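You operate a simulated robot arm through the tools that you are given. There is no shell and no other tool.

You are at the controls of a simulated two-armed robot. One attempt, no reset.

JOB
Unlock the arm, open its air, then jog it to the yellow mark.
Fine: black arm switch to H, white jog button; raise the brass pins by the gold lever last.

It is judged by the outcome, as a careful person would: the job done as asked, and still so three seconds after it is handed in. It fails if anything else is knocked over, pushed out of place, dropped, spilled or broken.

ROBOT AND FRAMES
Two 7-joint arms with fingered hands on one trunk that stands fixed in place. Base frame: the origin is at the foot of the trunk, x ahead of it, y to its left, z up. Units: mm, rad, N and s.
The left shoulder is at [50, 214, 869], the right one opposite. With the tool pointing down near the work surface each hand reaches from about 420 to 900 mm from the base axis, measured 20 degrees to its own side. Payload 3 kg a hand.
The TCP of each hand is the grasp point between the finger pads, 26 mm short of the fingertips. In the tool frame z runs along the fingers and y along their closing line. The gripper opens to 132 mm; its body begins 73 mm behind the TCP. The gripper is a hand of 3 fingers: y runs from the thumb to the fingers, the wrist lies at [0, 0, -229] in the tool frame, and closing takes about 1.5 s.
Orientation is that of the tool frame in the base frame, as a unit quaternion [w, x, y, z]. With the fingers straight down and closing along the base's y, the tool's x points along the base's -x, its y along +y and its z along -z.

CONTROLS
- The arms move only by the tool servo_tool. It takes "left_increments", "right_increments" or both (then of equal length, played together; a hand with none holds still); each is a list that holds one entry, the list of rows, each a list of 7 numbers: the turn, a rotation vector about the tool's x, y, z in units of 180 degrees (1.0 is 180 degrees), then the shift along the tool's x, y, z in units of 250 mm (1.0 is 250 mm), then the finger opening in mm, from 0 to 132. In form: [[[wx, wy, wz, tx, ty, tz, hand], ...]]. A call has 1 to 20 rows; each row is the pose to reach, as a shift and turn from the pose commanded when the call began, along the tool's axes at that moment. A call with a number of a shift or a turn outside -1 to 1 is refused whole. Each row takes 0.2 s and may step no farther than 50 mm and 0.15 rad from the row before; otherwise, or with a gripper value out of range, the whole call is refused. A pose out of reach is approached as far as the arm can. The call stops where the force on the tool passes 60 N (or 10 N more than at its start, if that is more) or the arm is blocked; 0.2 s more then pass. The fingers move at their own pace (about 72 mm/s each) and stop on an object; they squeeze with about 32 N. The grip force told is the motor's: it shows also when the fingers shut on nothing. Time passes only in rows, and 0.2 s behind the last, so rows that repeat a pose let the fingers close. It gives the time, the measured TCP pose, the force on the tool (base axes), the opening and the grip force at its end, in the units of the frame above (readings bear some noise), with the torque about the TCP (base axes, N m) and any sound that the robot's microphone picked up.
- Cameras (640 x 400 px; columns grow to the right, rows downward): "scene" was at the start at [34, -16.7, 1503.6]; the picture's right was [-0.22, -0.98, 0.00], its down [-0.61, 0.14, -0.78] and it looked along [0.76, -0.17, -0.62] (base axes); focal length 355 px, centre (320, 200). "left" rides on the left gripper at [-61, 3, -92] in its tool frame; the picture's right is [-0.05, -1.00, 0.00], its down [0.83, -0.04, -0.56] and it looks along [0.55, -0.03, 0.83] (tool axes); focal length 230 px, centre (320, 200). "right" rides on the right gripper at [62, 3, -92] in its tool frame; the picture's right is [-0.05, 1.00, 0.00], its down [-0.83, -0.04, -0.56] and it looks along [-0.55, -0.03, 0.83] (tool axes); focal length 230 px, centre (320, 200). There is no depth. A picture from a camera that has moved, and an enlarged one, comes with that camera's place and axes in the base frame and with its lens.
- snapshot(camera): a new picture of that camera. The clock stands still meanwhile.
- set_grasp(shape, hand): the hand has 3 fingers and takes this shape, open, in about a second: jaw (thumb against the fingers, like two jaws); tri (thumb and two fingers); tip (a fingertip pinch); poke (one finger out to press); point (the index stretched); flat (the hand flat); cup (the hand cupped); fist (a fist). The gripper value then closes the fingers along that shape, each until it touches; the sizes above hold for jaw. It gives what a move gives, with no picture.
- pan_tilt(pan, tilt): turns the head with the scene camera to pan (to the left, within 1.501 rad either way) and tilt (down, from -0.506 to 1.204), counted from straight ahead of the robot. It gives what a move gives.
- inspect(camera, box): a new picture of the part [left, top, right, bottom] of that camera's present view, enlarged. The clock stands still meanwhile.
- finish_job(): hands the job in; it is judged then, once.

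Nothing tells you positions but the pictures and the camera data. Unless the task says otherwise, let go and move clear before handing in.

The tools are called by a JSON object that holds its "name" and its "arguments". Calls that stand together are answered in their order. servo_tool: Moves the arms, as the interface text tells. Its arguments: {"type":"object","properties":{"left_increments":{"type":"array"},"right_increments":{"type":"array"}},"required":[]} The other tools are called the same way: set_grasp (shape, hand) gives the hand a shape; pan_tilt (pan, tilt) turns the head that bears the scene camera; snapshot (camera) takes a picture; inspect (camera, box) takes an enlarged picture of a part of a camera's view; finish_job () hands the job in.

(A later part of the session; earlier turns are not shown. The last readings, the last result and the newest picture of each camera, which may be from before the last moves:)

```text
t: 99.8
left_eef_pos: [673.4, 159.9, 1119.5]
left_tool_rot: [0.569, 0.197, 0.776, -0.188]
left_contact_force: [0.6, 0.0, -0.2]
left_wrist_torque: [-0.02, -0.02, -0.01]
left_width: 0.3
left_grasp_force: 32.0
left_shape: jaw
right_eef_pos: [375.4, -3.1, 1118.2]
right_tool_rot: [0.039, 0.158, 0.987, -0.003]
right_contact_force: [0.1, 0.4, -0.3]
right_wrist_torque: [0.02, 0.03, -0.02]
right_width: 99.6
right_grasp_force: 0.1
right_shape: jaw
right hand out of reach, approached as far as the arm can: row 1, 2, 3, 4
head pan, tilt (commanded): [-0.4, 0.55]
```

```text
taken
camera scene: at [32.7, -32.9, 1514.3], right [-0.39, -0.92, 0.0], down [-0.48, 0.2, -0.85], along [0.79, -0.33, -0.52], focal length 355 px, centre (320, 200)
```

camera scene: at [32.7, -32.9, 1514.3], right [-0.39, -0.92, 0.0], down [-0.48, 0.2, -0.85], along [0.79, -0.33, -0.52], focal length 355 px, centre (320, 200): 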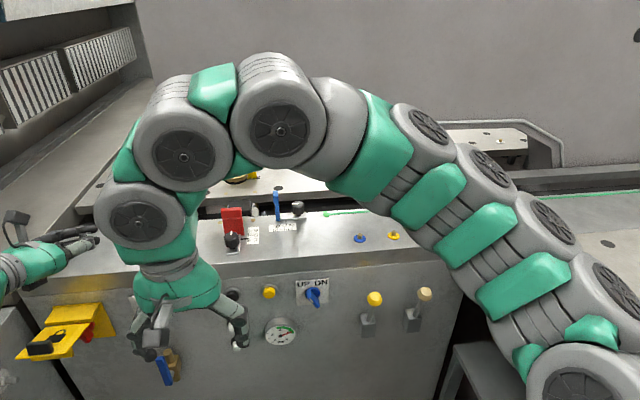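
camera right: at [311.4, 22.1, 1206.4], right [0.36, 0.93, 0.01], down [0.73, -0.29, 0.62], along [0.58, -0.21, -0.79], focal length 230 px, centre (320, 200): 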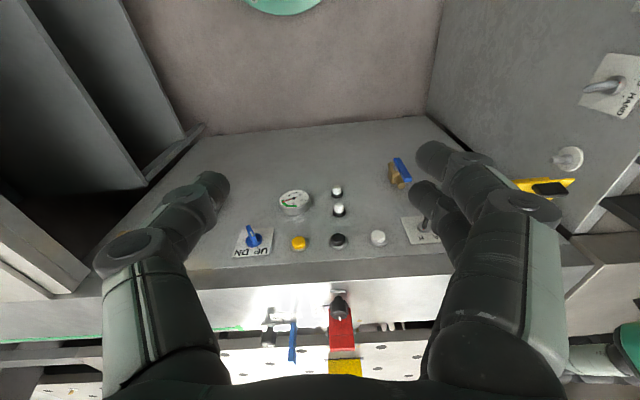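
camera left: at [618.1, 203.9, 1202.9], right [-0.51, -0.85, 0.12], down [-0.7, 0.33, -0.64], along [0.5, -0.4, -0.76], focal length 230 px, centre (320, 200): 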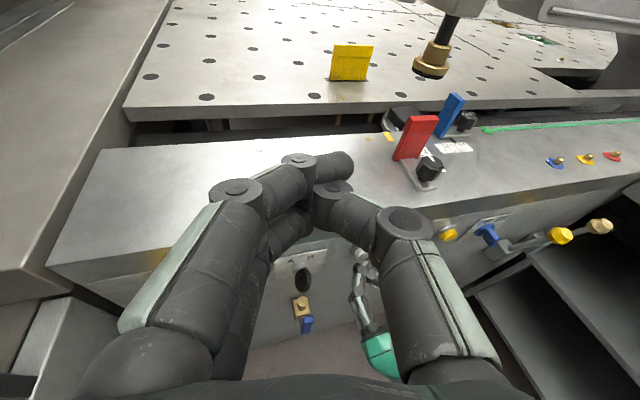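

The right wrist is near a limit. I'll pitch it forward and shift it right toward its own side to unwind it.

{"name": "servo_tool", "arguments": {"right_increments": [[[0, -0.033, -0.017, -0.052, -0.065, 0.016, 100], [0, -0.066, -0.033, -0.104, -0.13, 0.031, 100], [0, -0.099, -0.05, -0.156, -0.195, 0.047, 100], [0, -0.132, -0.067, -0.207, -0.259, 0.063, 100], [0, -0.165, -0.083, -0.259, -0.324, 0.078, 100], [0, -0.19, -0.1, -0.311, -0.389, 0.094, 100]]]}}

{"name": "snapshot", "arguments": {"camera": "scene"}}

```text
t: 101.2
left_eef_pos: [673.9, 158.0, 1119.8]
left_tool_rot: [0.568, 0.198, 0.776, -0.189]
left_contact_force: [-0.3, -0.9, 0.5]
left_wrist_torque: [0.05, -0.01, 0.03]
left_width: 0.0
left_grasp_force: 31.8
left_shape: jaw
right_eef_pos: [387.4, -31.5, 1108.6]
right_tool_rot: [0.315, 0.015, 0.948, -0.052]
right_contact_force: [-0.2, 0.0, -0.2]
right_wrist_torque: [-0.01, -0.01, -0.01]
right_width: 100.4
right_grasp_force: 0.1
right_shape: jaw
right hand out of reach, approached as far as the arm can: row 1, 2, 3, 4, 5, 6
head pan, tilt (commanded): [-0.4, 0.55]
```

```text
taken
camera scene: at [32.4, -33.1, 1514.3], right [-0.39, -0.92, 0.0], down [-0.48, 0.2, -0.85], along [0.79, -0.33, -0.52], focal length 355 px, centre (320, 200)
```

scene: 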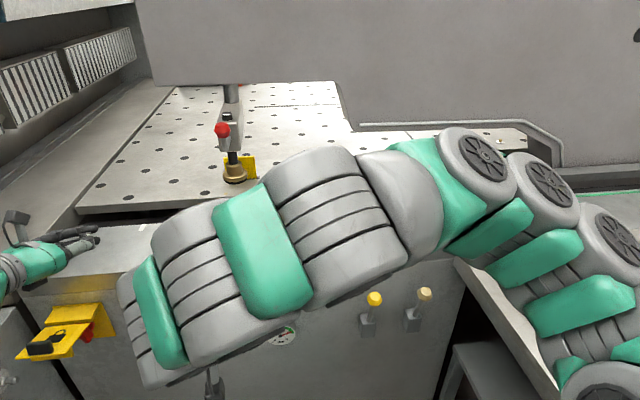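

{"name": "servo_tool", "arguments": {"right_increments": [[[0, 0, 0, -0.084, -0.071, 0.096, 100], [0, 0, 0, -0.168, -0.141, 0.192, 100], [0, 0, 0, -0.252, -0.212, 0.288, 100], [0, 0, 0, -0.336, -0.282, 0.384, 100]]]}}

{"name": "snapshot", "arguments": {"camera": "scene"}}

```text
t: 102.2
left_eef_pos: [674.5, 158.9, 1119.4]
left_tool_rot: [0.568, 0.197, 0.777, -0.188]
left_contact_force: [1.0, 0.1, 0.1]
left_wrist_torque: [-0.02, 0.0, 0.01]
left_width: 0.0
left_grasp_force: 32.1
left_shape: jaw
right_eef_pos: [391.8, -31.4, 1104.7]
right_tool_rot: [0.315, 0.017, 0.948, -0.053]
right_contact_force: [0.2, 0.4, 0.2]
right_wrist_torque: [-0.03, 0.01, 0.02]
right_width: 99.9
right_grasp_force: 0.1
right_shape: jaw
right hand out of reach, approached as far as the arm can: row 1, 2, 3, 4
head pan, tilt (commanded): [-0.4, 0.55]
```

```text
taken
camera scene: at [32.7, -32.9, 1514.3], right [-0.39, -0.92, 0.0], down [-0.48, 0.2, -0.85], along [0.79, -0.33, -0.52], focal length 355 px, centre (320, 200)
```

scene: 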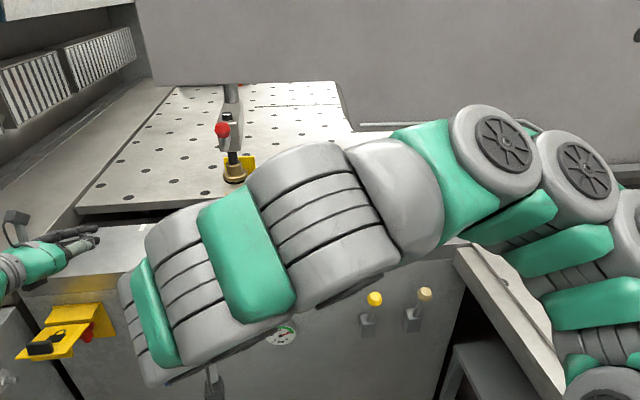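

The commanded target had run beyond reach while the wrist was at a limit, so the arm stalled (no contact anywhere). I'll bring the commanded pose back toward the earlier forward-pointing pose, in two halves.

{"name": "servo_tool", "arguments": {"right_increments": [[[0.0051, -0.0219, 0.0052, 0.131, 0.117, -0.018, 60], [0.0103, -0.0438, 0.0104, 0.261, 0.235, -0.036, 60], [0.0154, -0.0657, 0.0156, 0.392, 0.352, -0.054, 60], [0.0206, -0.0875, 0.0208, 0.522, 0.469, -0.073, 60], [0.0257, -0.1094, 0.026, 0.653, 0.586, -0.091, 60], [0.0309, -0.1313, 0.0312, 0.783, 0.704, -0.109, 60], [0.036, -0.1532, 0.0364, 0.914, 0.821, -0.127, 60]]]}}

{"name": "snapshot", "arguments": {"camera": "scene"}}

```text
t: 103.5
left_eef_pos: [673.6, 160.7, 1120.5]
left_tool_rot: [0.57, 0.195, 0.776, -0.187]
left_contact_force: [-0.5, -1.0, 0.2]
left_wrist_torque: [-0.01, 0.0, -0.03]
left_width: 0.3
left_grasp_force: 32.5
left_shape: jaw
right_eef_pos: [250.0, 25.3, 1034.7]
right_tool_rot: [0.394, 0.178, 0.889, -0.15]
right_contact_force: [-0.7, 0.1, 0.3]
right_wrist_torque: [-0.01, -0.02, 0.01]
right_width: 60.5
right_grasp_force: 0.0
right_shape: jaw
head pan, tilt (commanded): [-0.4, 0.55]
stopped in row 6 (right hand): the arm was blocked; the commanded pose is now the measured one
```

```text
taken
camera scene: at [32.7, -33.0, 1514.3], right [-0.39, -0.92, 0.0], down [-0.48, 0.2, -0.85], along [0.79, -0.33, -0.52], focal length 355 px, centre (320, 200)
```

scene: 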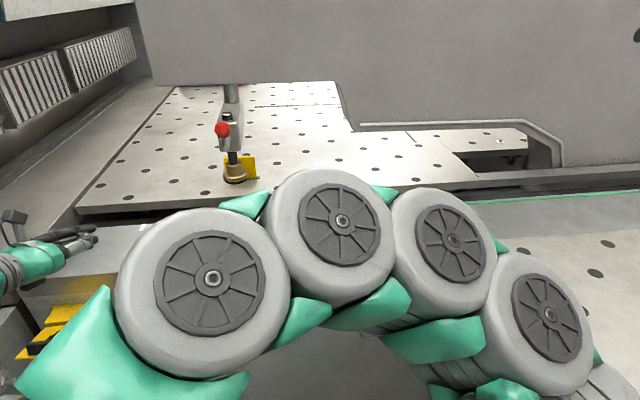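

The commanded pose is now reset to the measured one, close to the chest. I'll extend the hand forward again from here, keeping its orientation.

{"name": "servo_tool", "arguments": {"right_increments": [[[0, 0, 0, -0.108, 0.034, 0.12, 60], [0, 0, 0, -0.216, 0.068, 0.24, 60], [0, 0, 0, -0.324, 0.101, 0.36, 60], [0, 0, 0, -0.432, 0.135, 0.479, 60], [0, 0, 0, -0.54, 0.169, 0.599, 60], [0, 0, 0, -0.648, 0.203, 0.719, 60]]]}}

{"name": "snapshot", "arguments": {"camera": "scene"}}

```text
t: 105.0
left_eef_pos: [674.6, 161.7, 1119.3]
left_tool_rot: [0.569, 0.196, 0.776, -0.188]
left_contact_force: [0.5, -0.7, 0.5]
left_wrist_torque: [-0.01, 0.02, 0.0]
left_width: 0.3
left_grasp_force: 32.0
left_shape: jaw
right_eef_pos: [492.8, -32.3, 1034.5]
right_tool_rot: [0.395, 0.177, 0.889, -0.149]
right_contact_force: [-0.7, -0.2, 0.1]
right_wrist_torque: [-0.03, -0.01, 0.0]
right_width: 60.2
right_grasp_force: 0.0
right_shape: jaw
head pan, tilt (commanded): [-0.4, 0.55]
```

```text
taken
camera scene: at [32.8, -32.9, 1514.3], right [-0.39, -0.92, 0.0], down [-0.48, 0.2, -0.85], along [0.79, -0.33, -0.52], focal length 355 px, centre (320, 200)
```

scene: 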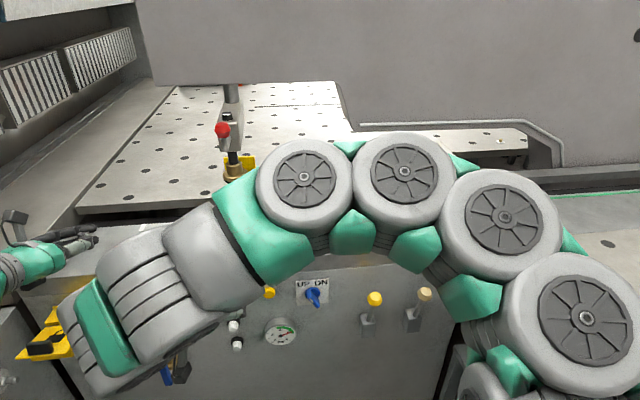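

The arm follows again. I'll continue forward and to the right, turning the tool to point mostly down.

{"name": "servo_tool", "arguments": {"right_increments": [[[-0.0192, 0.0254, -0.0161, -0.069, -0.039, 0.062, 80], [-0.0384, 0.0508, -0.0321, -0.137, -0.077, 0.125, 100], [-0.0576, 0.0762, -0.0482, -0.206, -0.116, 0.187, 110], [-0.0767, 0.1015, -0.0642, -0.275, -0.155, 0.249, 110], [-0.0959, 0.1269, -0.0803, -0.343, -0.193, 0.312, 110], [-0.1151, 0.1523, -0.0963, -0.412, -0.232, 0.374, 110]]]}}

{"name": "snapshot", "arguments": {"camera": "scene"}}

{"name": "snapshot", "arguments": {"camera": "right"}}

```text
t: 106.3
left_eef_pos: [673.7, 159.9, 1119.5]
left_tool_rot: [0.569, 0.196, 0.776, -0.188]
left_contact_force: [-0.1, 0.1, 0.0]
left_wrist_torque: [0.01, 0.01, 0.0]
left_width: 0.2
left_grasp_force: 32.0
left_shape: jaw
right_eef_pos: [488.9, -62.7, 940.2]
right_tool_rot: [0.243, 0.053, 0.968, -0.027]
right_contact_force: [-0.4, -0.3, 0.2]
right_wrist_torque: [0.01, 0.0, 0.01]
right_width: 110.1
right_grasp_force: 0.0
right_shape: jaw
right hand out of reach, approached as far as the arm can: row 3, 4, 5, 6
head pan, tilt (commanded): [-0.4, 0.55]
```

```text
taken
camera scene: at [32.8, -33.0, 1514.3], right [-0.39, -0.92, 0.0], down [-0.48, 0.2, -0.85], along [0.79, -0.33, -0.52], focal length 355 px, centre (320, 200)
```

scene: 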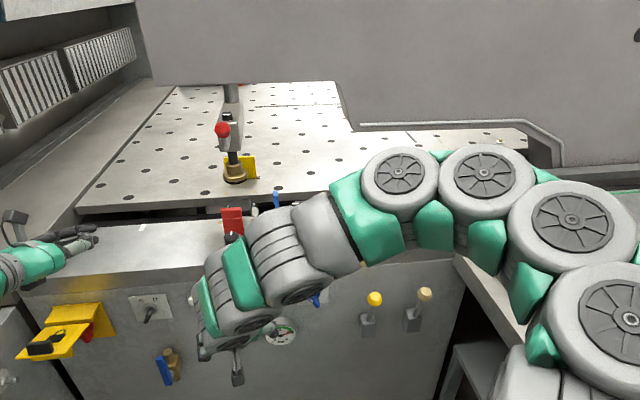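

```text
taken
camera right: at [391.3, -46.1, 993.6], right [0.16, 0.99, 0.0], down [0.46, -0.07, 0.88], along [0.87, -0.14, -0.47], focal length 230 px, centre (320, 200)
```

right: 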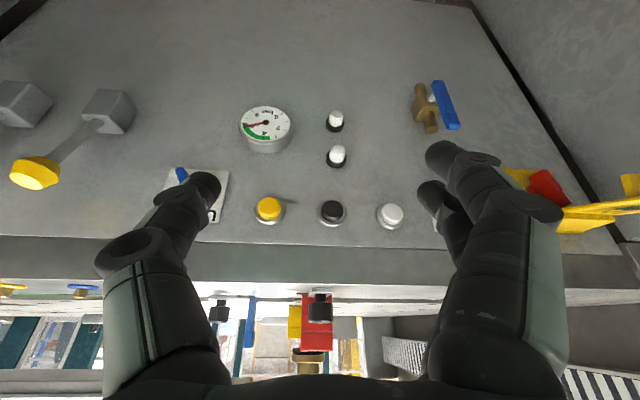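

The right arm is parked safely in front of the panel. Instead of an overhead view, I'll shift the left camera sideways for a second, independent angle on the pointer.

{"name": "servo_tool", "arguments": {"left_increments": [[[0, 0, 0, -0.01, -0.06, 0.06, 0], [0, 0, 0, -0.02, -0.12, 0.12, 0], [0, 0, 0, -0.03, -0.19, 0.19, 0]]]}}

{"name": "snapshot", "arguments": {"camera": "left"}}

```text
t: 107.2
left_eef_pos: [688.5, 95.2, 1117.3]
left_tool_rot: [0.57, 0.196, 0.776, -0.187]
left_contact_force: [0.2, 0.8, 0.2]
left_wrist_torque: [-0.02, 0.01, 0.01]
left_width: 0.0
left_grasp_force: 32.3
left_shape: jaw
right_eef_pos: [487.6, -63.0, 941.4]
right_tool_rot: [0.242, 0.054, 0.968, -0.028]
right_contact_force: [0.0, -0.4, 0.9]
right_wrist_torque: [0.03, 0.01, 0.01]
right_width: 109.8
right_grasp_force: 0.0
right_shape: jaw
head pan, tilt (commanded): [-0.4, 0.55]
```

```text
taken
camera left: at [632.4, 139.8, 1200.6], right [-0.5, -0.86, 0.12], down [-0.7, 0.32, -0.64], along [0.51, -0.4, -0.76], focal length 230 px, centre (320, 200)
```

left: 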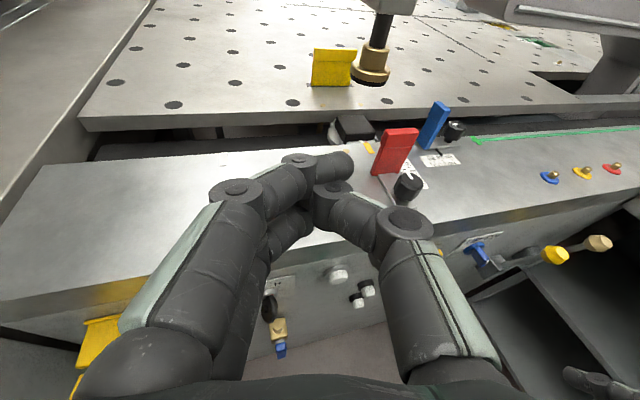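

{"name": "inspect", "arguments": {"camera": "left", "box": [350, 130, 382, 152]}}

{"name": "inspect", "arguments": {"camera": "left", "box": [310, 110, 390, 165]}}

{"name": "inspect", "arguments": {"camera": "left", "box": [450, 200, 630, 320]}}

```text
16.00 times, centred on (366, 141) of left
camera zoom: at [632.4, 139.8, 1200.6], right [-0.5, -0.86, 0.12], down [-0.7, 0.32, -0.64], along [0.51, -0.4, -0.76], focal length 3681 px, centre (-416, 1144)
```

zoom: 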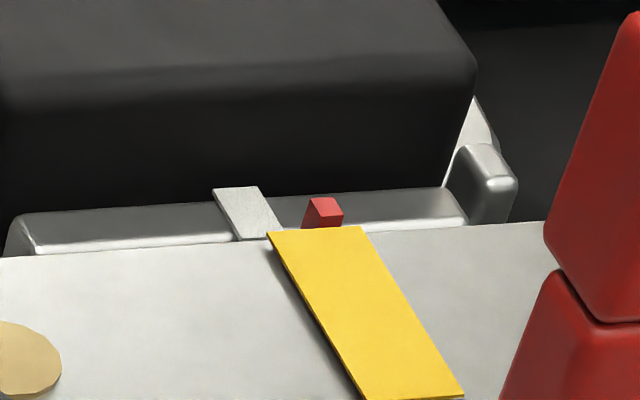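

```text
7.27 times, centred on (350, 138) of left
camera zoom: at [632.4, 139.8, 1200.6], right [-0.5, -0.86, 0.12], down [-0.7, 0.32, -0.64], along [0.51, -0.4, -0.76], focal length 1673 px, centre (102, 654)
```

zoom: 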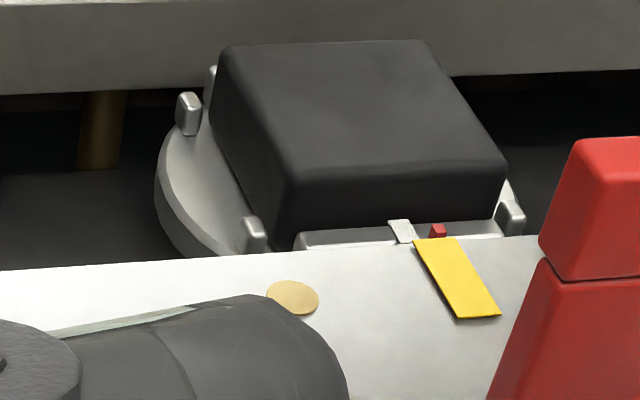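

```text
3.33 times, centred on (540, 260) of left
camera zoom: at [632.4, 139.8, 1200.6], right [-0.5, -0.86, 0.12], down [-0.7, 0.32, -0.64], along [0.51, -0.4, -0.76], focal length 767 px, centre (-413, 0)
```

zoom: 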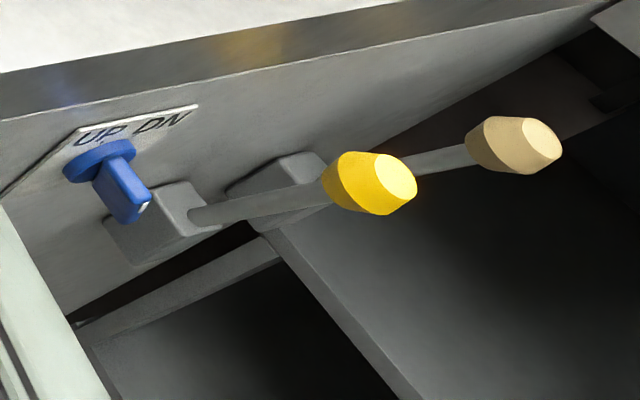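

Both views agree the pointer sits on the yellow tape, within about 2 mm of its centre, so the jog is done. Now for the lever: I'll compare the colours of the two lever knobs, the yellow button, and the brass parts closely.

{"name": "inspect", "arguments": {"camera": "right", "box": [0, 60, 320, 260]}}

{"name": "inspect", "arguments": {"camera": "left", "box": [530, 160, 630, 270]}}

{"name": "inspect", "arguments": {"camera": "scene", "box": [340, 215, 460, 340]}}

```text
2.00 times, centred on (160, 160) of right
camera zoom: at [391.7, -46.0, 993.9], right [0.16, 0.99, 0.0], down [0.46, -0.08, 0.88], along [0.87, -0.14, -0.47], focal length 460 px, centre (640, 280)
```

zoom: 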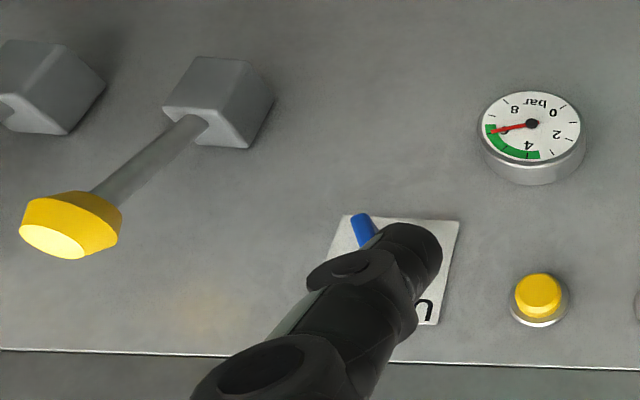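

```text
3.64 times, centred on (580, 215) of left
camera zoom: at [632.4, 139.8, 1200.6], right [-0.5, -0.86, 0.12], down [-0.7, 0.32, -0.64], along [0.51, -0.4, -0.76], focal length 837 px, centre (-626, 146)
```

zoom: 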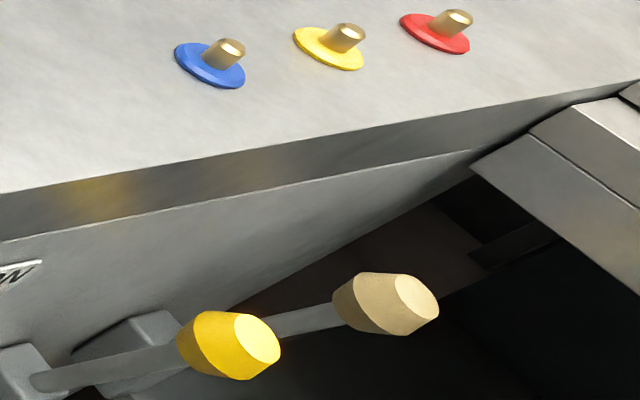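

```text
3.20 times, centred on (400, 278) of scene
camera zoom: at [32.7, -33.0, 1514.3], right [-0.39, -0.92, 0.0], down [-0.48, 0.2, -0.85], along [0.79, -0.33, -0.52], focal length 1137 px, centre (64, -48)
```

zoom: 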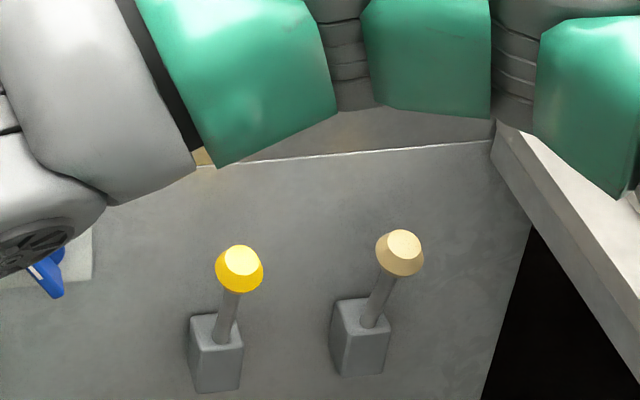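

Knob 1 is the very same yellow as the button and lock, so the "gold" lever is the other, brass-toned one at about (522, -525, 845); both stand nearly upright. I'll bring the right hand over to its own side, toward that lever.

{"name": "servo_tool", "arguments": {"right_increments": [[[0, 0, 0, 0.072, -0.15, -0.018, 110], [0, 0, 0, 0.145, -0.3, -0.036, 110], [0, 0, 0, 0.217, -0.45, -0.055, 110], [0, 0, 0, 0.29, -0.6, -0.073, 110], [0, 0, 0, 0.362, -0.751, -0.091, 110], [0, 0, 0, 0.362, -0.751, -0.091, 110]]]}}

{"name": "snapshot", "arguments": {"camera": "scene"}}

{"name": "snapshot", "arguments": {"camera": "right"}}

```text
t: 108.5
left_eef_pos: [688.9, 93.5, 1116.0]
left_tool_rot: [0.569, 0.197, 0.776, -0.189]
left_contact_force: [-0.5, 0.7, 0.2]
left_wrist_torque: [0.0, -0.01, 0.03]
left_width: 0.0
left_grasp_force: 32.0
left_shape: jaw
right_eef_pos: [491.0, -131.9, 926.6]
right_tool_rot: [0.244, 0.054, 0.968, -0.027]
right_contact_force: [-0.1, 0.1, -0.1]
right_wrist_torque: [0.0, -0.04, 0.01]
right_width: 109.8
right_grasp_force: 0.1
right_shape: jaw
right hand out of reach, approached as far as the arm can: row 1, 2, 3, 4, 5, 6
head pan, tilt (commanded): [-0.4, 0.55]
```

```text
taken
camera scene: at [32.7, -33.0, 1514.3], right [-0.39, -0.92, 0.0], down [-0.48, 0.2, -0.85], along [0.79, -0.33, -0.52], focal length 355 px, centre (320, 200)
```

scene: 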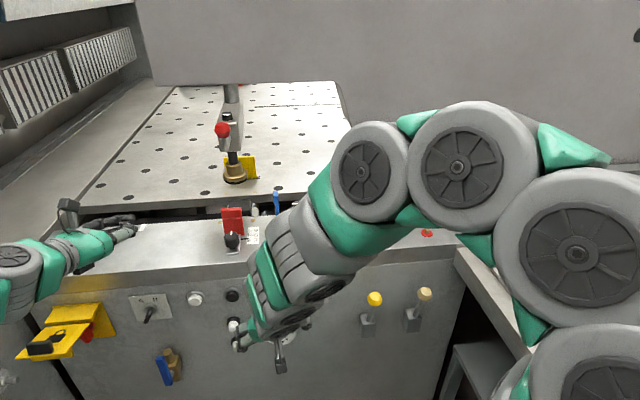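

```text
taken
camera right: at [393.9, -114.5, 979.7], right [0.16, 0.99, 0.0], down [0.46, -0.08, 0.88], along [0.87, -0.14, -0.47], focal length 230 px, centre (320, 200)
```

right: 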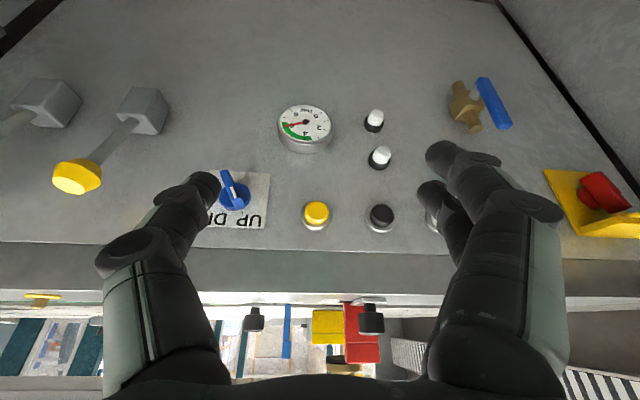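

{"name": "servo_tool", "arguments": {"right_increments": [[[0, -0.028, 0, 0.044, 0, 0.09, 110], [0, -0.056, 0, 0.087, 0, 0.181, 110], [0, -0.083, 0, 0.131, 0, 0.272, 110], [0, -0.111, 0, 0.174, 0, 0.362, 110], [0, -0.111, 0, 0.174, 0, 0.362, 110]]]}}

{"name": "snapshot", "arguments": {"camera": "scene"}}

```text
t: 109.8
left_eef_pos: [687.9, 95.2, 1116.4]
left_tool_rot: [0.569, 0.197, 0.776, -0.188]
left_contact_force: [-0.4, 0.4, 0.2]
left_wrist_torque: [-0.01, 0.03, 0.0]
left_width: 0.0
left_grasp_force: 32.0
left_shape: jaw
right_eef_pos: [578.0, -90.9, 898.9]
right_tool_rot: [0.393, 0.059, 0.917, -0.043]
right_contact_force: [-0.9, -0.1, -0.5]
right_wrist_torque: [-0.01, -0.02, -0.03]
right_width: 109.9
right_grasp_force: 0.0
right_shape: jaw
right hand out of reach, approached as far as the arm can: row 1, 2, 3, 4, 5
head pan, tilt (commanded): [-0.4, 0.55]
```

```text
taken
camera scene: at [32.7, -33.0, 1514.3], right [-0.39, -0.92, 0.0], down [-0.48, 0.2, -0.85], along [0.79, -0.33, -0.52], focal length 355 px, centre (320, 200)
```

scene: 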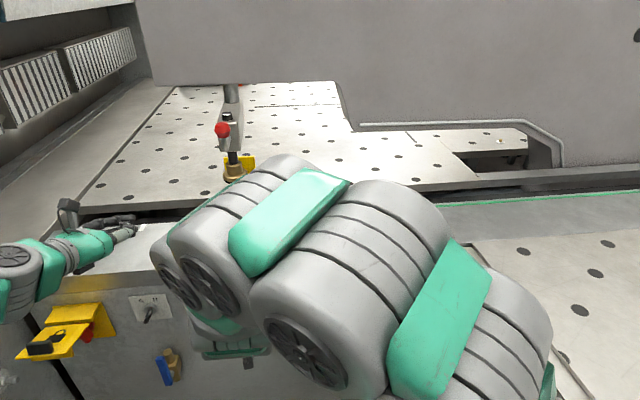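

The right arm keeps hitting a joint limit in this posture. I'll first make its commanded pose coincide with where it actually is, so I can steer it out step by step.

{"name": "servo_tool", "arguments": {"right_increments": [[[0, 0, 0, -0.023, 0.159, 0.064, 60], [0, 0, 0, -0.046, 0.319, 0.128, 40], [0, 0, 0, -0.069, 0.478, 0.192, 20], [0, 0, 0, -0.092, 0.637, 0.255, 0], [0, 0, 0, -0.115, 0.797, 0.319, 0], [0, 0, 0, -0.138, 0.956, 0.383, 0], [0, 0, 0, -0.138, 0.956, 0.383, 0]]]}}

{"name": "snapshot", "arguments": {"camera": "scene"}}

```text
t: 111.2
left_eef_pos: [687.3, 94.2, 1117.5]
left_tool_rot: [0.57, 0.196, 0.775, -0.188]
left_contact_force: [0.9, 0.0, -0.1]
left_wrist_torque: [0.01, -0.02, -0.01]
left_width: 0.0
left_grasp_force: 31.4
left_shape: jaw
right_eef_pos: [699.4, 123.8, 853.2]
right_tool_rot: [0.406, 0.052, 0.912, -0.044]
right_contact_force: [-16.9, -17.3, 14.8]
right_wrist_torque: [-0.33, 0.07, -0.21]
right_width: 0.0
right_grasp_force: 32.0
right_shape: jaw
head pan, tilt (commanded): [-0.4, 0.55]
stopped in row 7 (right hand): the force on the tool passed its limit at 78 N (the readings are from after the stop); the commanded pose is now the measured one
```

```text
taken
camera scene: at [32.2, -33.3, 1514.3], right [-0.39, -0.92, 0.0], down [-0.48, 0.2, -0.85], along [0.79, -0.33, -0.52], focal length 355 px, centre (320, 200)
```

scene: 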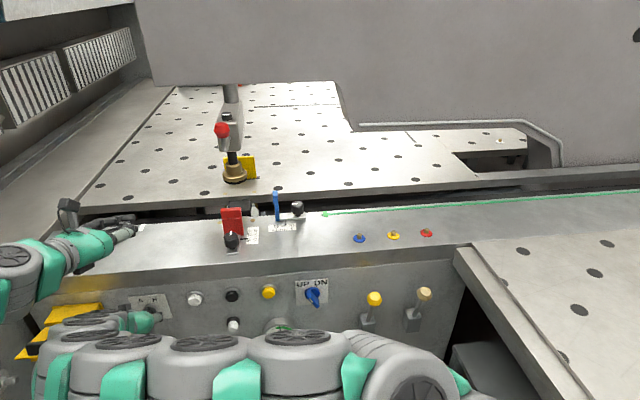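

That call applied my shift from the hand's actual pose, so it moved further left than intended and touched something near the key switch. I'll look carefully before backing off.

{"name": "inspect", "arguments": {"camera": "scene", "box": [100, 270, 240, 350]}}

{"name": "snapshot", "arguments": {"camera": "right"}}

{"name": "snapshot", "arguments": {"camera": "left"}}

```text
4.57 times, centred on (170, 310) of scene
camera zoom: at [32.2, -33.3, 1514.3], right [-0.39, -0.92, 0.0], down [-0.48, 0.2, -0.85], along [0.79, -0.33, -0.52], focal length 1624 px, centre (1006, -303)
```

zoom: 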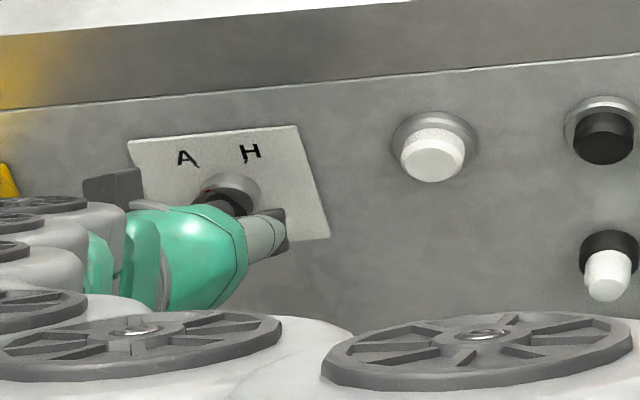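

```text
taken
camera right: at [590.4, 142.3, 869.2], right [0.17, 0.99, 0.0], down [0.14, -0.02, 0.99], along [0.98, -0.16, -0.14], focal length 230 px, centre (320, 200)
```

right: 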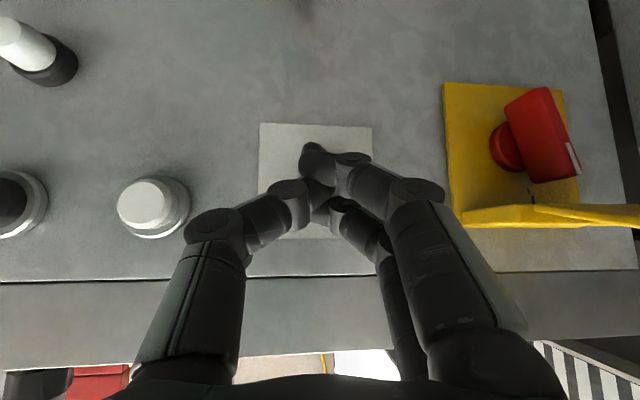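

```text
taken
camera left: at [631.9, 138.8, 1200.9], right [-0.5, -0.86, 0.12], down [-0.7, 0.32, -0.64], along [0.51, -0.4, -0.76], focal length 230 px, centre (320, 200)
```

left: 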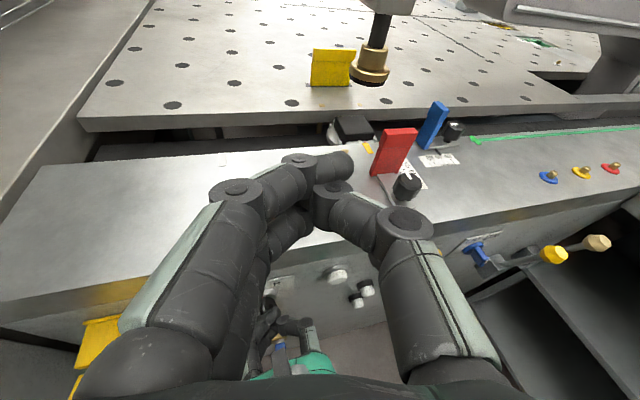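

The key's red dot seems to have been nudged back toward A by my hand. I'll back the hand straight off and check.

{"name": "servo_tool", "arguments": {"right_increments": [[[0, 0, 0, 0.03, 0, -0.082, 0], [0, 0, 0, 0.09, 0, -0.24, 0], [0, 0, 0, 0.151, 0.001, -0.409, 0]]]}}

{"name": "inspect", "arguments": {"camera": "scene", "box": [120, 280, 180, 330]}}

{"name": "snapshot", "arguments": {"camera": "right"}}

{"name": "snapshot", "arguments": {"camera": "scene"}}

```text
t: 112.0
left_eef_pos: [688.4, 95.6, 1117.0]
left_tool_rot: [0.57, 0.197, 0.775, -0.188]
left_contact_force: [-1.1, 0.5, 0.4]
left_wrist_torque: [0.0, 0.03, 0.02]
left_width: 0.0
left_grasp_force: 32.3
left_shape: jaw
right_eef_pos: [596.8, 139.8, 893.9]
right_tool_rot: [0.406, 0.052, 0.912, -0.042]
right_contact_force: [0.0, -0.4, -0.2]
right_wrist_torque: [-0.02, 0.01, 0.01]
right_width: 0.1
right_grasp_force: 32.3
right_shape: jaw
head pan, tilt (commanded): [-0.4, 0.55]
```

```text
8.00 times, centred on (150, 305) of scene
camera zoom: at [32.7, -33.0, 1514.3], right [-0.39, -0.92, 0.0], down [-0.48, 0.2, -0.85], along [0.79, -0.33, -0.52], focal length 2842 px, centre (1680, -640)
```

zoom: 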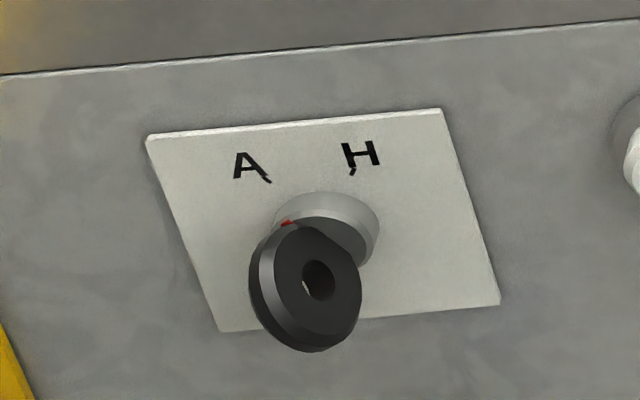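

```text
taken
camera right: at [488.0, 158.6, 910.2], right [0.16, 0.99, 0.01], down [0.14, -0.03, 0.99], along [0.98, -0.16, -0.14], focal length 230 px, centre (320, 200)
```

right: 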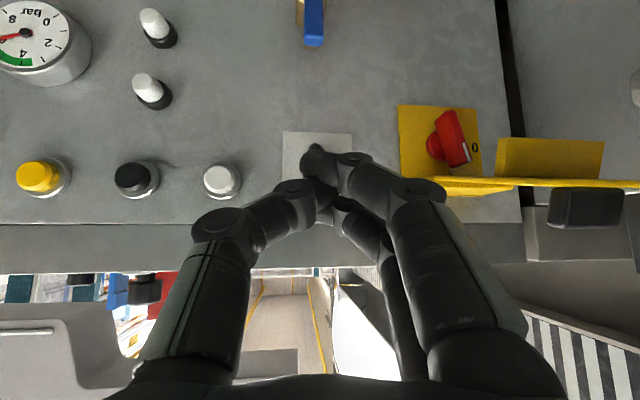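

```text
taken
camera scene: at [32.7, -33.0, 1514.3], right [-0.39, -0.92, 0.0], down [-0.48, 0.2, -0.85], along [0.79, -0.33, -0.52], focal length 355 px, centre (320, 200)
```

scene: 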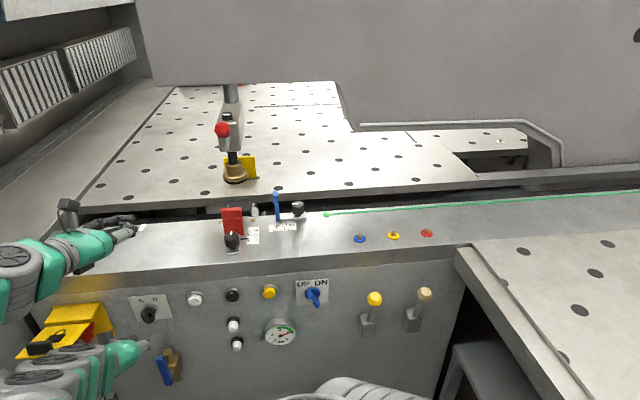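

The key was indeed knocked back to A; nothing else changed. I'll turn it to H again the same way: first line up the right hand with the key axis, rolled to match the bow.

{"name": "servo_tool", "arguments": {"right_increments": [[[0.0122, -0.027, -0.0211, 0.007, 0.005, 0.04, 30], [0.0244, -0.0539, -0.0423, 0.013, 0.01, 0.08, 60], [0.0365, -0.0809, -0.0634, 0.02, 0.014, 0.12, 80], [0.0487, -0.1079, -0.0845, 0.026, 0.019, 0.16, 80], [0.0609, -0.1348, -0.1056, 0.033, 0.024, 0.199, 80], [0.0731, -0.1618, -0.1268, 0.039, 0.029, 0.239, 80], [0.0852, -0.1887, -0.1479, 0.046, 0.033, 0.279, 80], [0.0974, -0.2157, -0.169, 0.052, 0.038, 0.319, 80]]]}}

{"name": "snapshot", "arguments": {"camera": "right"}}

```text
t: 113.8
left_eef_pos: [689.1, 95.9, 1117.5]
left_tool_rot: [0.57, 0.196, 0.776, -0.188]
left_contact_force: [-0.2, 0.0, -0.5]
left_wrist_torque: [-0.01, 0.02, -0.05]
left_width: 0.0
left_grasp_force: 32.4
left_shape: jaw
right_eef_pos: [649.5, 141.5, 829.1]
right_tool_rot: [0.645, -0.143, 0.692, -0.293]
right_contact_force: [-0.9, -0.1, 0.4]
right_wrist_torque: [0.0, -0.04, 0.03]
right_width: 79.8
right_grasp_force: 0.1
right_shape: jaw
head pan, tilt (commanded): [-0.4, 0.55]
```

```text
taken
camera right: at [552.7, 130.6, 778.9], right [0.19, 0.82, -0.54], down [-0.44, 0.56, 0.7], along [0.88, 0.11, 0.47], focal length 230 px, centre (320, 200)
```

right: 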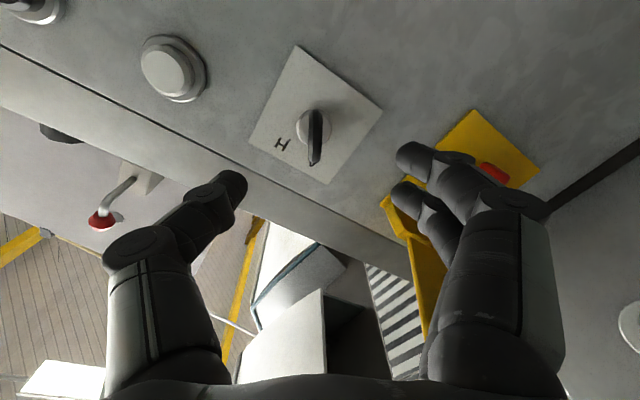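

Aligned as before. I'll advance and grip the bow.

{"name": "servo_tool", "arguments": {"right_increments": [[[0, 0, 0, -0.002, -0.004, 0.08, 80], [0, 0, 0, -0.004, -0.008, 0.16, 80], [0, 0, 0, -0.006, -0.011, 0.23, 80], [0, 0, 0, -0.008, -0.014, 0.294, 80], [0, 0, 0, -0.008, -0.014, 0.294, 50], [0, 0, 0, -0.008, -0.014, 0.294, 20], [0, 0, 0, -0.008, -0.014, 0.294, 0], [0, 0, 0, -0.008, -0.014, 0.294, 0], [0, 0, 0, -0.008, -0.014, 0.294, 0], [0, 0, 0, -0.008, -0.014, 0.294, 0]]]}}

{"name": "snapshot", "arguments": {"camera": "right"}}

```text
t: 116.0
left_eef_pos: [688.0, 94.6, 1116.4]
left_tool_rot: [0.57, 0.195, 0.776, -0.187]
left_contact_force: [0.3, -0.4, 0.8]
left_wrist_torque: [0.07, 0.01, 0.01]
left_width: 0.1
left_grasp_force: 32.0
left_shape: jaw
right_eef_pos: [720.3, 123.6, 834.6]
right_tool_rot: [0.645, -0.142, 0.692, -0.292]
right_contact_force: [-0.1, -2.1, 0.9]
right_wrist_torque: [-0.04, -0.07, -0.17]
right_width: 7.2
right_grasp_force: 31.6
right_shape: jaw
head pan, tilt (commanded): [-0.4, 0.55]
```

```text
taken
camera right: at [622.9, 112.1, 783.0], right [0.19, 0.82, -0.54], down [-0.44, 0.57, 0.7], along [0.88, 0.11, 0.47], focal length 230 px, centre (320, 200)
```

right: 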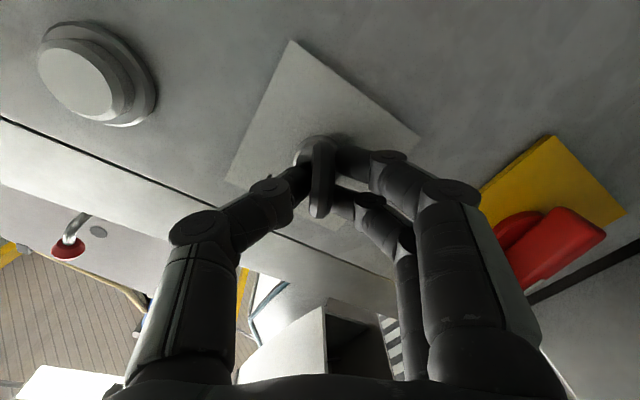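

Gripped. Turning clockwise to H.

{"name": "servo_tool", "arguments": {"right_increments": [[[0, 0, 0.032, 0, 0, 0, 0], [0, 0, 0.064, 0, 0, 0, 0], [0, 0, 0.096, 0, 0, 0, 0], [0, 0, 0.128, 0, 0, 0, 0], [0, 0, 0.16, 0, 0, 0, 0], [0, 0, 0.192, 0, 0, 0, 0], [0, 0, 0.224, 0, 0, 0, 0], [0, 0, 0.256, 0, 0, 0, 0], [0, 0, 0.288, 0, 0, 0, 0], [0, 0, 0.32, 0, 0, 0, 0], [0, 0, 0.352, 0, 0, 0, 0], [0, 0, 0.38, 0, 0, 0, 0]]]}}

{"name": "inspect", "arguments": {"camera": "scene", "box": [120, 280, 180, 330]}}

{"name": "snapshot", "arguments": {"camera": "right"}}

```text
t: 118.6
left_eef_pos: [687.9, 94.4, 1118.3]
left_tool_rot: [0.57, 0.196, 0.776, -0.188]
left_contact_force: [-0.5, 1.0, -0.4]
left_wrist_torque: [0.01, -0.02, 0.03]
left_width: 0.2
left_grasp_force: 32.0
left_shape: jaw
right_eef_pos: [720.7, 122.2, 834.9]
right_tool_rot: [0.697, 0.274, 0.651, 0.122]
right_contact_force: [-28.7, -27.0, 20.6]
right_wrist_torque: [-0.59, 0.01, -1.52]
right_width: 8.8
right_grasp_force: 32.1
right_shape: jaw
head pan, tilt (commanded): [-0.4, 0.55]
```

```text
8.00 times, centred on (150, 305) of scene
camera zoom: at [32.0, -33.4, 1514.3], right [-0.39, -0.92, 0.0], down [-0.48, 0.2, -0.85], along [0.79, -0.33, -0.52], focal length 2842 px, centre (1680, -640)
```

zoom: 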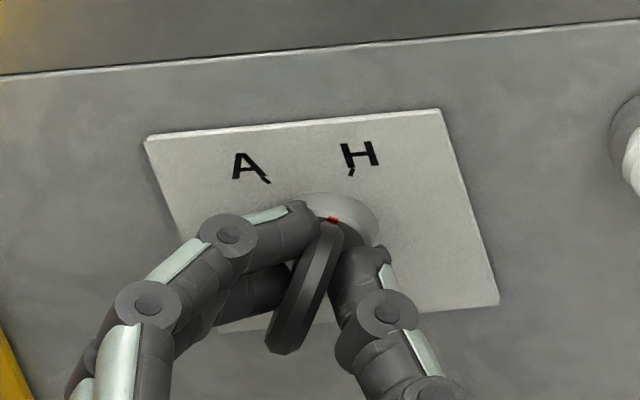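

```text
taken
camera right: at [638.3, 178.9, 784.1], right [0.18, 0.79, 0.58], down [-0.65, -0.35, 0.68], along [0.74, -0.5, 0.45], focal length 230 px, centre (320, 200)
```

right: 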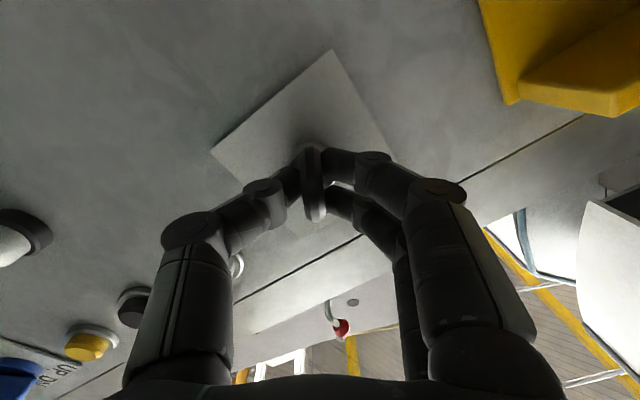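

The torque has risen, so it should be at the H stop. I'll open, then retreat straight back along the key axis.

{"name": "servo_tool", "arguments": {"right_increments": [[[0, 0, -0.012, 0, 0, 0, 30], [0, 0, -0.012, 0, 0, 0, 60], [0, 0, -0.012, 0, 0, 0, 80], [0, 0, -0.012, 0, 0, -0.1, 80], [0, 0, -0.012, 0, 0, -0.2, 80], [0, 0, -0.012, 0, 0, -0.3, 80], [0, 0, -0.012, 0, 0, -0.38, 80]]]}}

{"name": "inspect", "arguments": {"camera": "scene", "box": [120, 280, 180, 330]}}

{"name": "inspect", "arguments": {"camera": "right", "box": [240, 40, 420, 200]}}

```text
t: 120.2
left_eef_pos: [689.8, 95.0, 1116.9]
left_tool_rot: [0.569, 0.197, 0.776, -0.189]
left_contact_force: [0.4, 0.4, 0.4]
left_wrist_torque: [-0.03, 0.01, -0.01]
left_width: 0.0
left_grasp_force: 31.5
left_shape: jaw
right_eef_pos: [626.5, 145.7, 832.5]
right_tool_rot: [0.7, 0.261, 0.656, 0.107]
right_contact_force: [-0.3, -1.5, -0.4]
right_wrist_torque: [-0.01, 0.01, 0.0]
right_width: 79.5
right_grasp_force: 0.0
right_shape: jaw
head pan, tilt (commanded): [-0.4, 0.55]
```

```text
8.00 times, centred on (150, 305) of scene
camera zoom: at [32.7, -33.0, 1514.3], right [-0.39, -0.92, 0.0], down [-0.48, 0.2, -0.85], along [0.79, -0.33, -0.52], focal length 2842 px, centre (1680, -640)
```

zoom: 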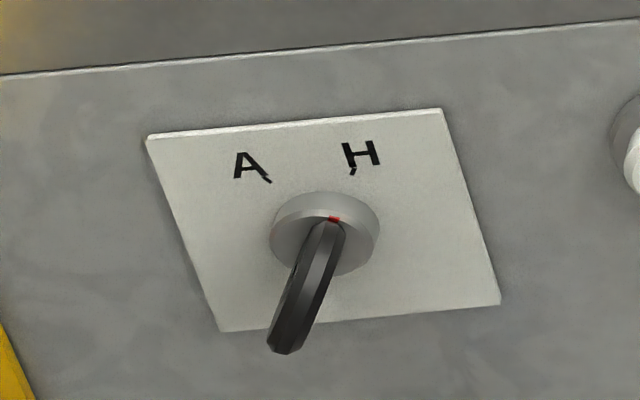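

```text
2.50 times, centred on (330, 120) of right
camera zoom: at [544.4, 199.8, 780.8], right [0.18, 0.82, 0.55], down [-0.64, -0.32, 0.69], along [0.74, -0.48, 0.47], focal length 575 px, centre (295, 400)
```

zoom: 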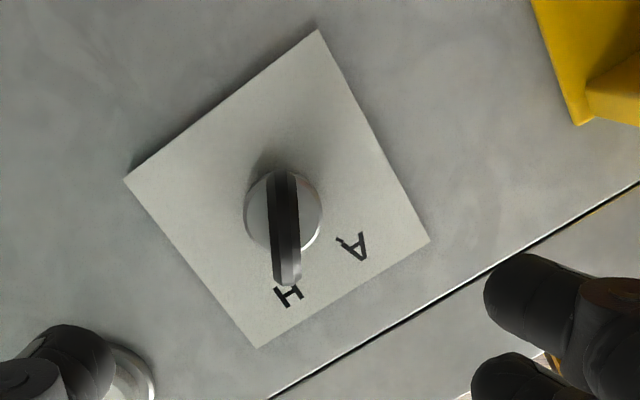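

The red dot points to the H tick again and the bow aims at H, so hand mode is restored. Now I'll bring the right hand back through poses it used before, away from the panel.

{"name": "servo_tool", "arguments": {"right_increments": [[[-0.0091, 0.0271, -0.025, -0.026, -0.027, -0.02, 60], [-0.0181, 0.0541, -0.0499, -0.052, -0.054, -0.04, 40], [-0.0272, 0.0812, -0.0749, -0.078, -0.08, -0.05, 20], [-0.0363, 0.1082, -0.0999, -0.104, -0.107, -0.06, 0], [-0.0453, 0.1353, -0.1248, -0.129, -0.134, -0.067, 0], [-0.0544, 0.1623, -0.1498, -0.155, -0.161, -0.073, 0], [-0.0634, 0.1894, -0.1747, -0.181, -0.187, -0.078, 0], [-0.0725, 0.2164, -0.1997, -0.207, -0.214, -0.083, 0]]]}}

{"name": "snapshot", "arguments": {"camera": "scene"}}

```text
t: 121.8
left_eef_pos: [689.4, 102.1, 1120.5]
left_tool_rot: [0.574, 0.191, 0.775, -0.185]
left_contact_force: [0.4, 0.6, -0.6]
left_wrist_torque: [0.0, 0.02, -0.01]
left_width: 0.1
left_grasp_force: 32.2
left_shape: jaw
right_eef_pos: [601.2, 107.5, 826.5]
right_tool_rot: [0.546, -0.219, 0.808, -0.026]
right_contact_force: [0.2, -0.2, 0.7]
right_wrist_torque: [-0.01, -0.04, -0.01]
right_width: 0.0
right_grasp_force: 32.2
right_shape: jaw
head pan, tilt (commanded): [-0.4, 0.55]
stopped in row 7 (right hand): the arm was blocked; the commanded pose is now the measured one
```

```text
taken
camera scene: at [32.7, -33.0, 1514.3], right [-0.39, -0.92, 0.0], down [-0.48, 0.2, -0.85], along [0.79, -0.33, -0.52], focal length 355 px, centre (320, 200)
```

scene: 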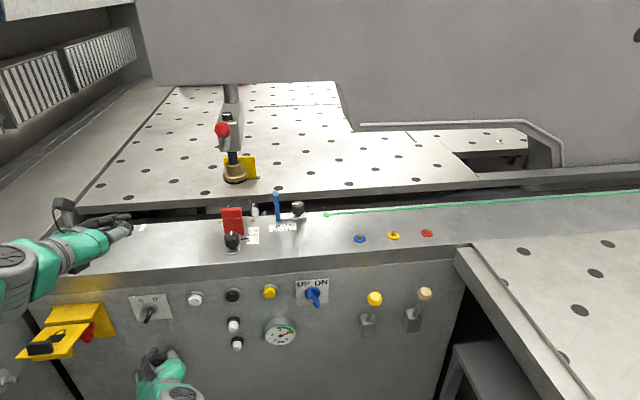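

The right forearm brushed the left arm (left hand shifted 7 mm in the air). I'll move the left hand away to its own side first.

{"name": "servo_tool", "arguments": {"left_increments": [[[0, 0, 0, 0.02, 0.1, -0.1, 0], [0, 0, 0, 0.05, 0.2, -0.22, 0], [0, 0, 0, 0.08, 0.31, -0.34, 0], [0, 0, 0, 0.104, 0.414, -0.468, 0]]]}}

{"name": "pan_tilt", "arguments": {"pan": 0.0, "tilt": 0.9}}

{"name": "snapshot", "arguments": {"camera": "scene"}}

```text
t: 122.8
left_eef_pos: [637.8, 249.6, 1118.9]
left_tool_rot: [0.572, 0.193, 0.775, -0.186]
left_contact_force: [-0.4, -0.1, 1.2]
left_wrist_torque: [0.02, 0.0, 0.01]
left_width: 0.0
left_grasp_force: 31.9
left_shape: jaw
left hand out of reach, approached as far as the arm can: row 2
right_eef_pos: [599.0, 111.0, 822.9]
right_tool_rot: [0.544, -0.22, 0.809, -0.024]
right_contact_force: [-0.1, 0.2, -0.4]
right_wrist_torque: [-0.03, -0.01, -0.02]
right_width: 0.0
right_grasp_force: 31.9
right_shape: jaw
head pan, tilt (commanded): [-0.4, 0.55]
```

```text
t: 123.7
left_eef_pos: [638.3, 249.9, 1119.4]
left_tool_rot: [0.572, 0.194, 0.775, -0.187]
left_contact_force: [0.2, 0.1, -0.7]
left_wrist_torque: [0.01, -0.02, 0.02]
left_width: 0.0
left_grasp_force: 31.6
left_shape: jaw
right_eef_pos: [599.0, 110.2, 822.3]
right_tool_rot: [0.544, -0.22, 0.809, -0.024]
right_contact_force: [0.4, 0.1, 0.1]
right_wrist_torque: [-0.02, 0.05, 0.02]
right_width: 0.2
right_grasp_force: 32.3
right_shape: jaw
head pan, tilt (commanded): [0.0, 0.901]
```

```text
taken
camera scene: at [25.5, 1.9, 1485.0], right [0.0, -1.0, 0.0], down [-0.78, 0.0, -0.62], along [0.62, 0.0, -0.78], focal length 355 px, centre (320, 200)
```

scene: 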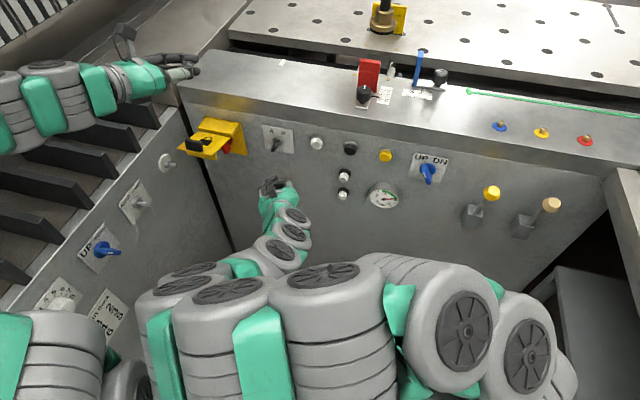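

I see now that the right elbow is crossed over to the left. I'll work the hand back toward its own side in moderate steps, staying clear of the panel.

{"name": "servo_tool", "arguments": {"right_increments": [[[0, 0, 0, 0, -0.14, -0.037, 0], [0, 0, 0, 0.001, -0.279, -0.073, 0], [0, 0, 0, 0.001, -0.419, -0.11, 0], [0, 0, 0, 0.002, -0.558, -0.146, 0], [0, 0, 0, 0.002, -0.698, -0.183, 0], [0, 0, 0, 0.003, -0.837, -0.219, 0]]]}}

{"name": "snapshot", "arguments": {"camera": "scene"}}

```text
t: 125.1
left_eef_pos: [638.2, 250.8, 1119.6]
left_tool_rot: [0.572, 0.193, 0.775, -0.186]
left_contact_force: [0.2, -0.5, -0.4]
left_wrist_torque: [0.05, 0.01, -0.03]
left_width: 0.0
left_grasp_force: 32.0
left_shape: jaw
right_eef_pos: [663.9, -13.0, 884.7]
right_tool_rot: [0.544, -0.222, 0.809, -0.023]
right_contact_force: [1.2, 0.9, 0.1]
right_wrist_torque: [0.0, -0.02, 0.02]
right_width: 0.1
right_grasp_force: 32.5
right_shape: jaw
right hand out of reach, approached as far as the arm can: row 2, 3, 4, 5, 6
head pan, tilt (commanded): [0.0, 0.901]
```

```text
taken
camera scene: at [25.5, 1.9, 1485.0], right [0.0, -1.0, 0.0], down [-0.78, 0.0, -0.62], along [0.62, 0.0, -0.78], focal length 355 px, centre (320, 200)
```

scene: 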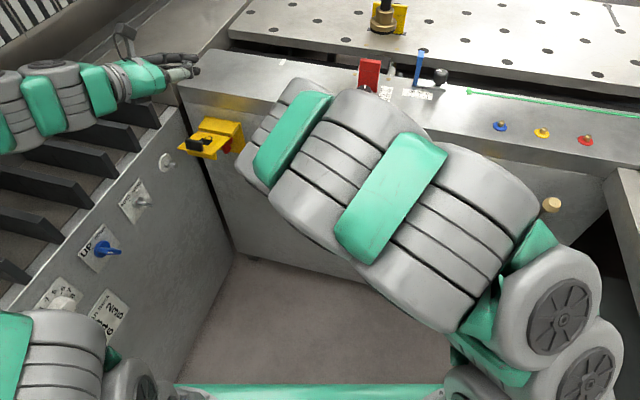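

The elbow is swinging back up. The hand is near the white button without touching; I'll move it back and to the right, away from the panel.

{"name": "servo_tool", "arguments": {"right_increments": [[[0, 0, 0, 0.03, -0.03, -0.13, 0], [0, 0, 0, 0.05, -0.15, -0.22, 0], [0, 0, 0, 0.065, -0.28, -0.3, 0], [0, 0, 0, 0.08, -0.4, -0.37, 0], [0, 0, 0, 0.095, -0.528, -0.431, 0]]]}}

{"name": "snapshot", "arguments": {"camera": "scene"}}

```text
t: 126.3
left_eef_pos: [638.9, 251.3, 1119.6]
left_tool_rot: [0.572, 0.194, 0.775, -0.187]
left_contact_force: [-0.3, 0.6, -0.1]
left_wrist_torque: [0.01, 0.02, 0.0]
left_width: 0.3
left_grasp_force: 31.8
left_shape: jaw
right_eef_pos: [667.5, -16.8, 888.1]
right_tool_rot: [0.545, -0.22, 0.809, -0.024]
right_contact_force: [-0.6, -0.2, -0.3]
right_wrist_torque: [0.0, 0.02, 0.03]
right_width: 0.0
right_grasp_force: 32.0
right_shape: jaw
right hand out of reach, approached as far as the arm can: row 1, 2, 3, 4, 5
head pan, tilt (commanded): [0.0, 0.901]
```

```text
taken
camera scene: at [25.5, 2.0, 1485.0], right [0.0, -1.0, 0.0], down [-0.78, 0.0, -0.62], along [0.62, 0.0, -0.78], focal length 355 px, centre (320, 200)
```

scene: 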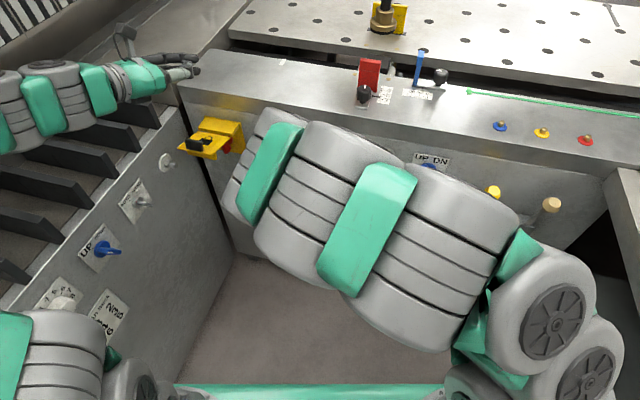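

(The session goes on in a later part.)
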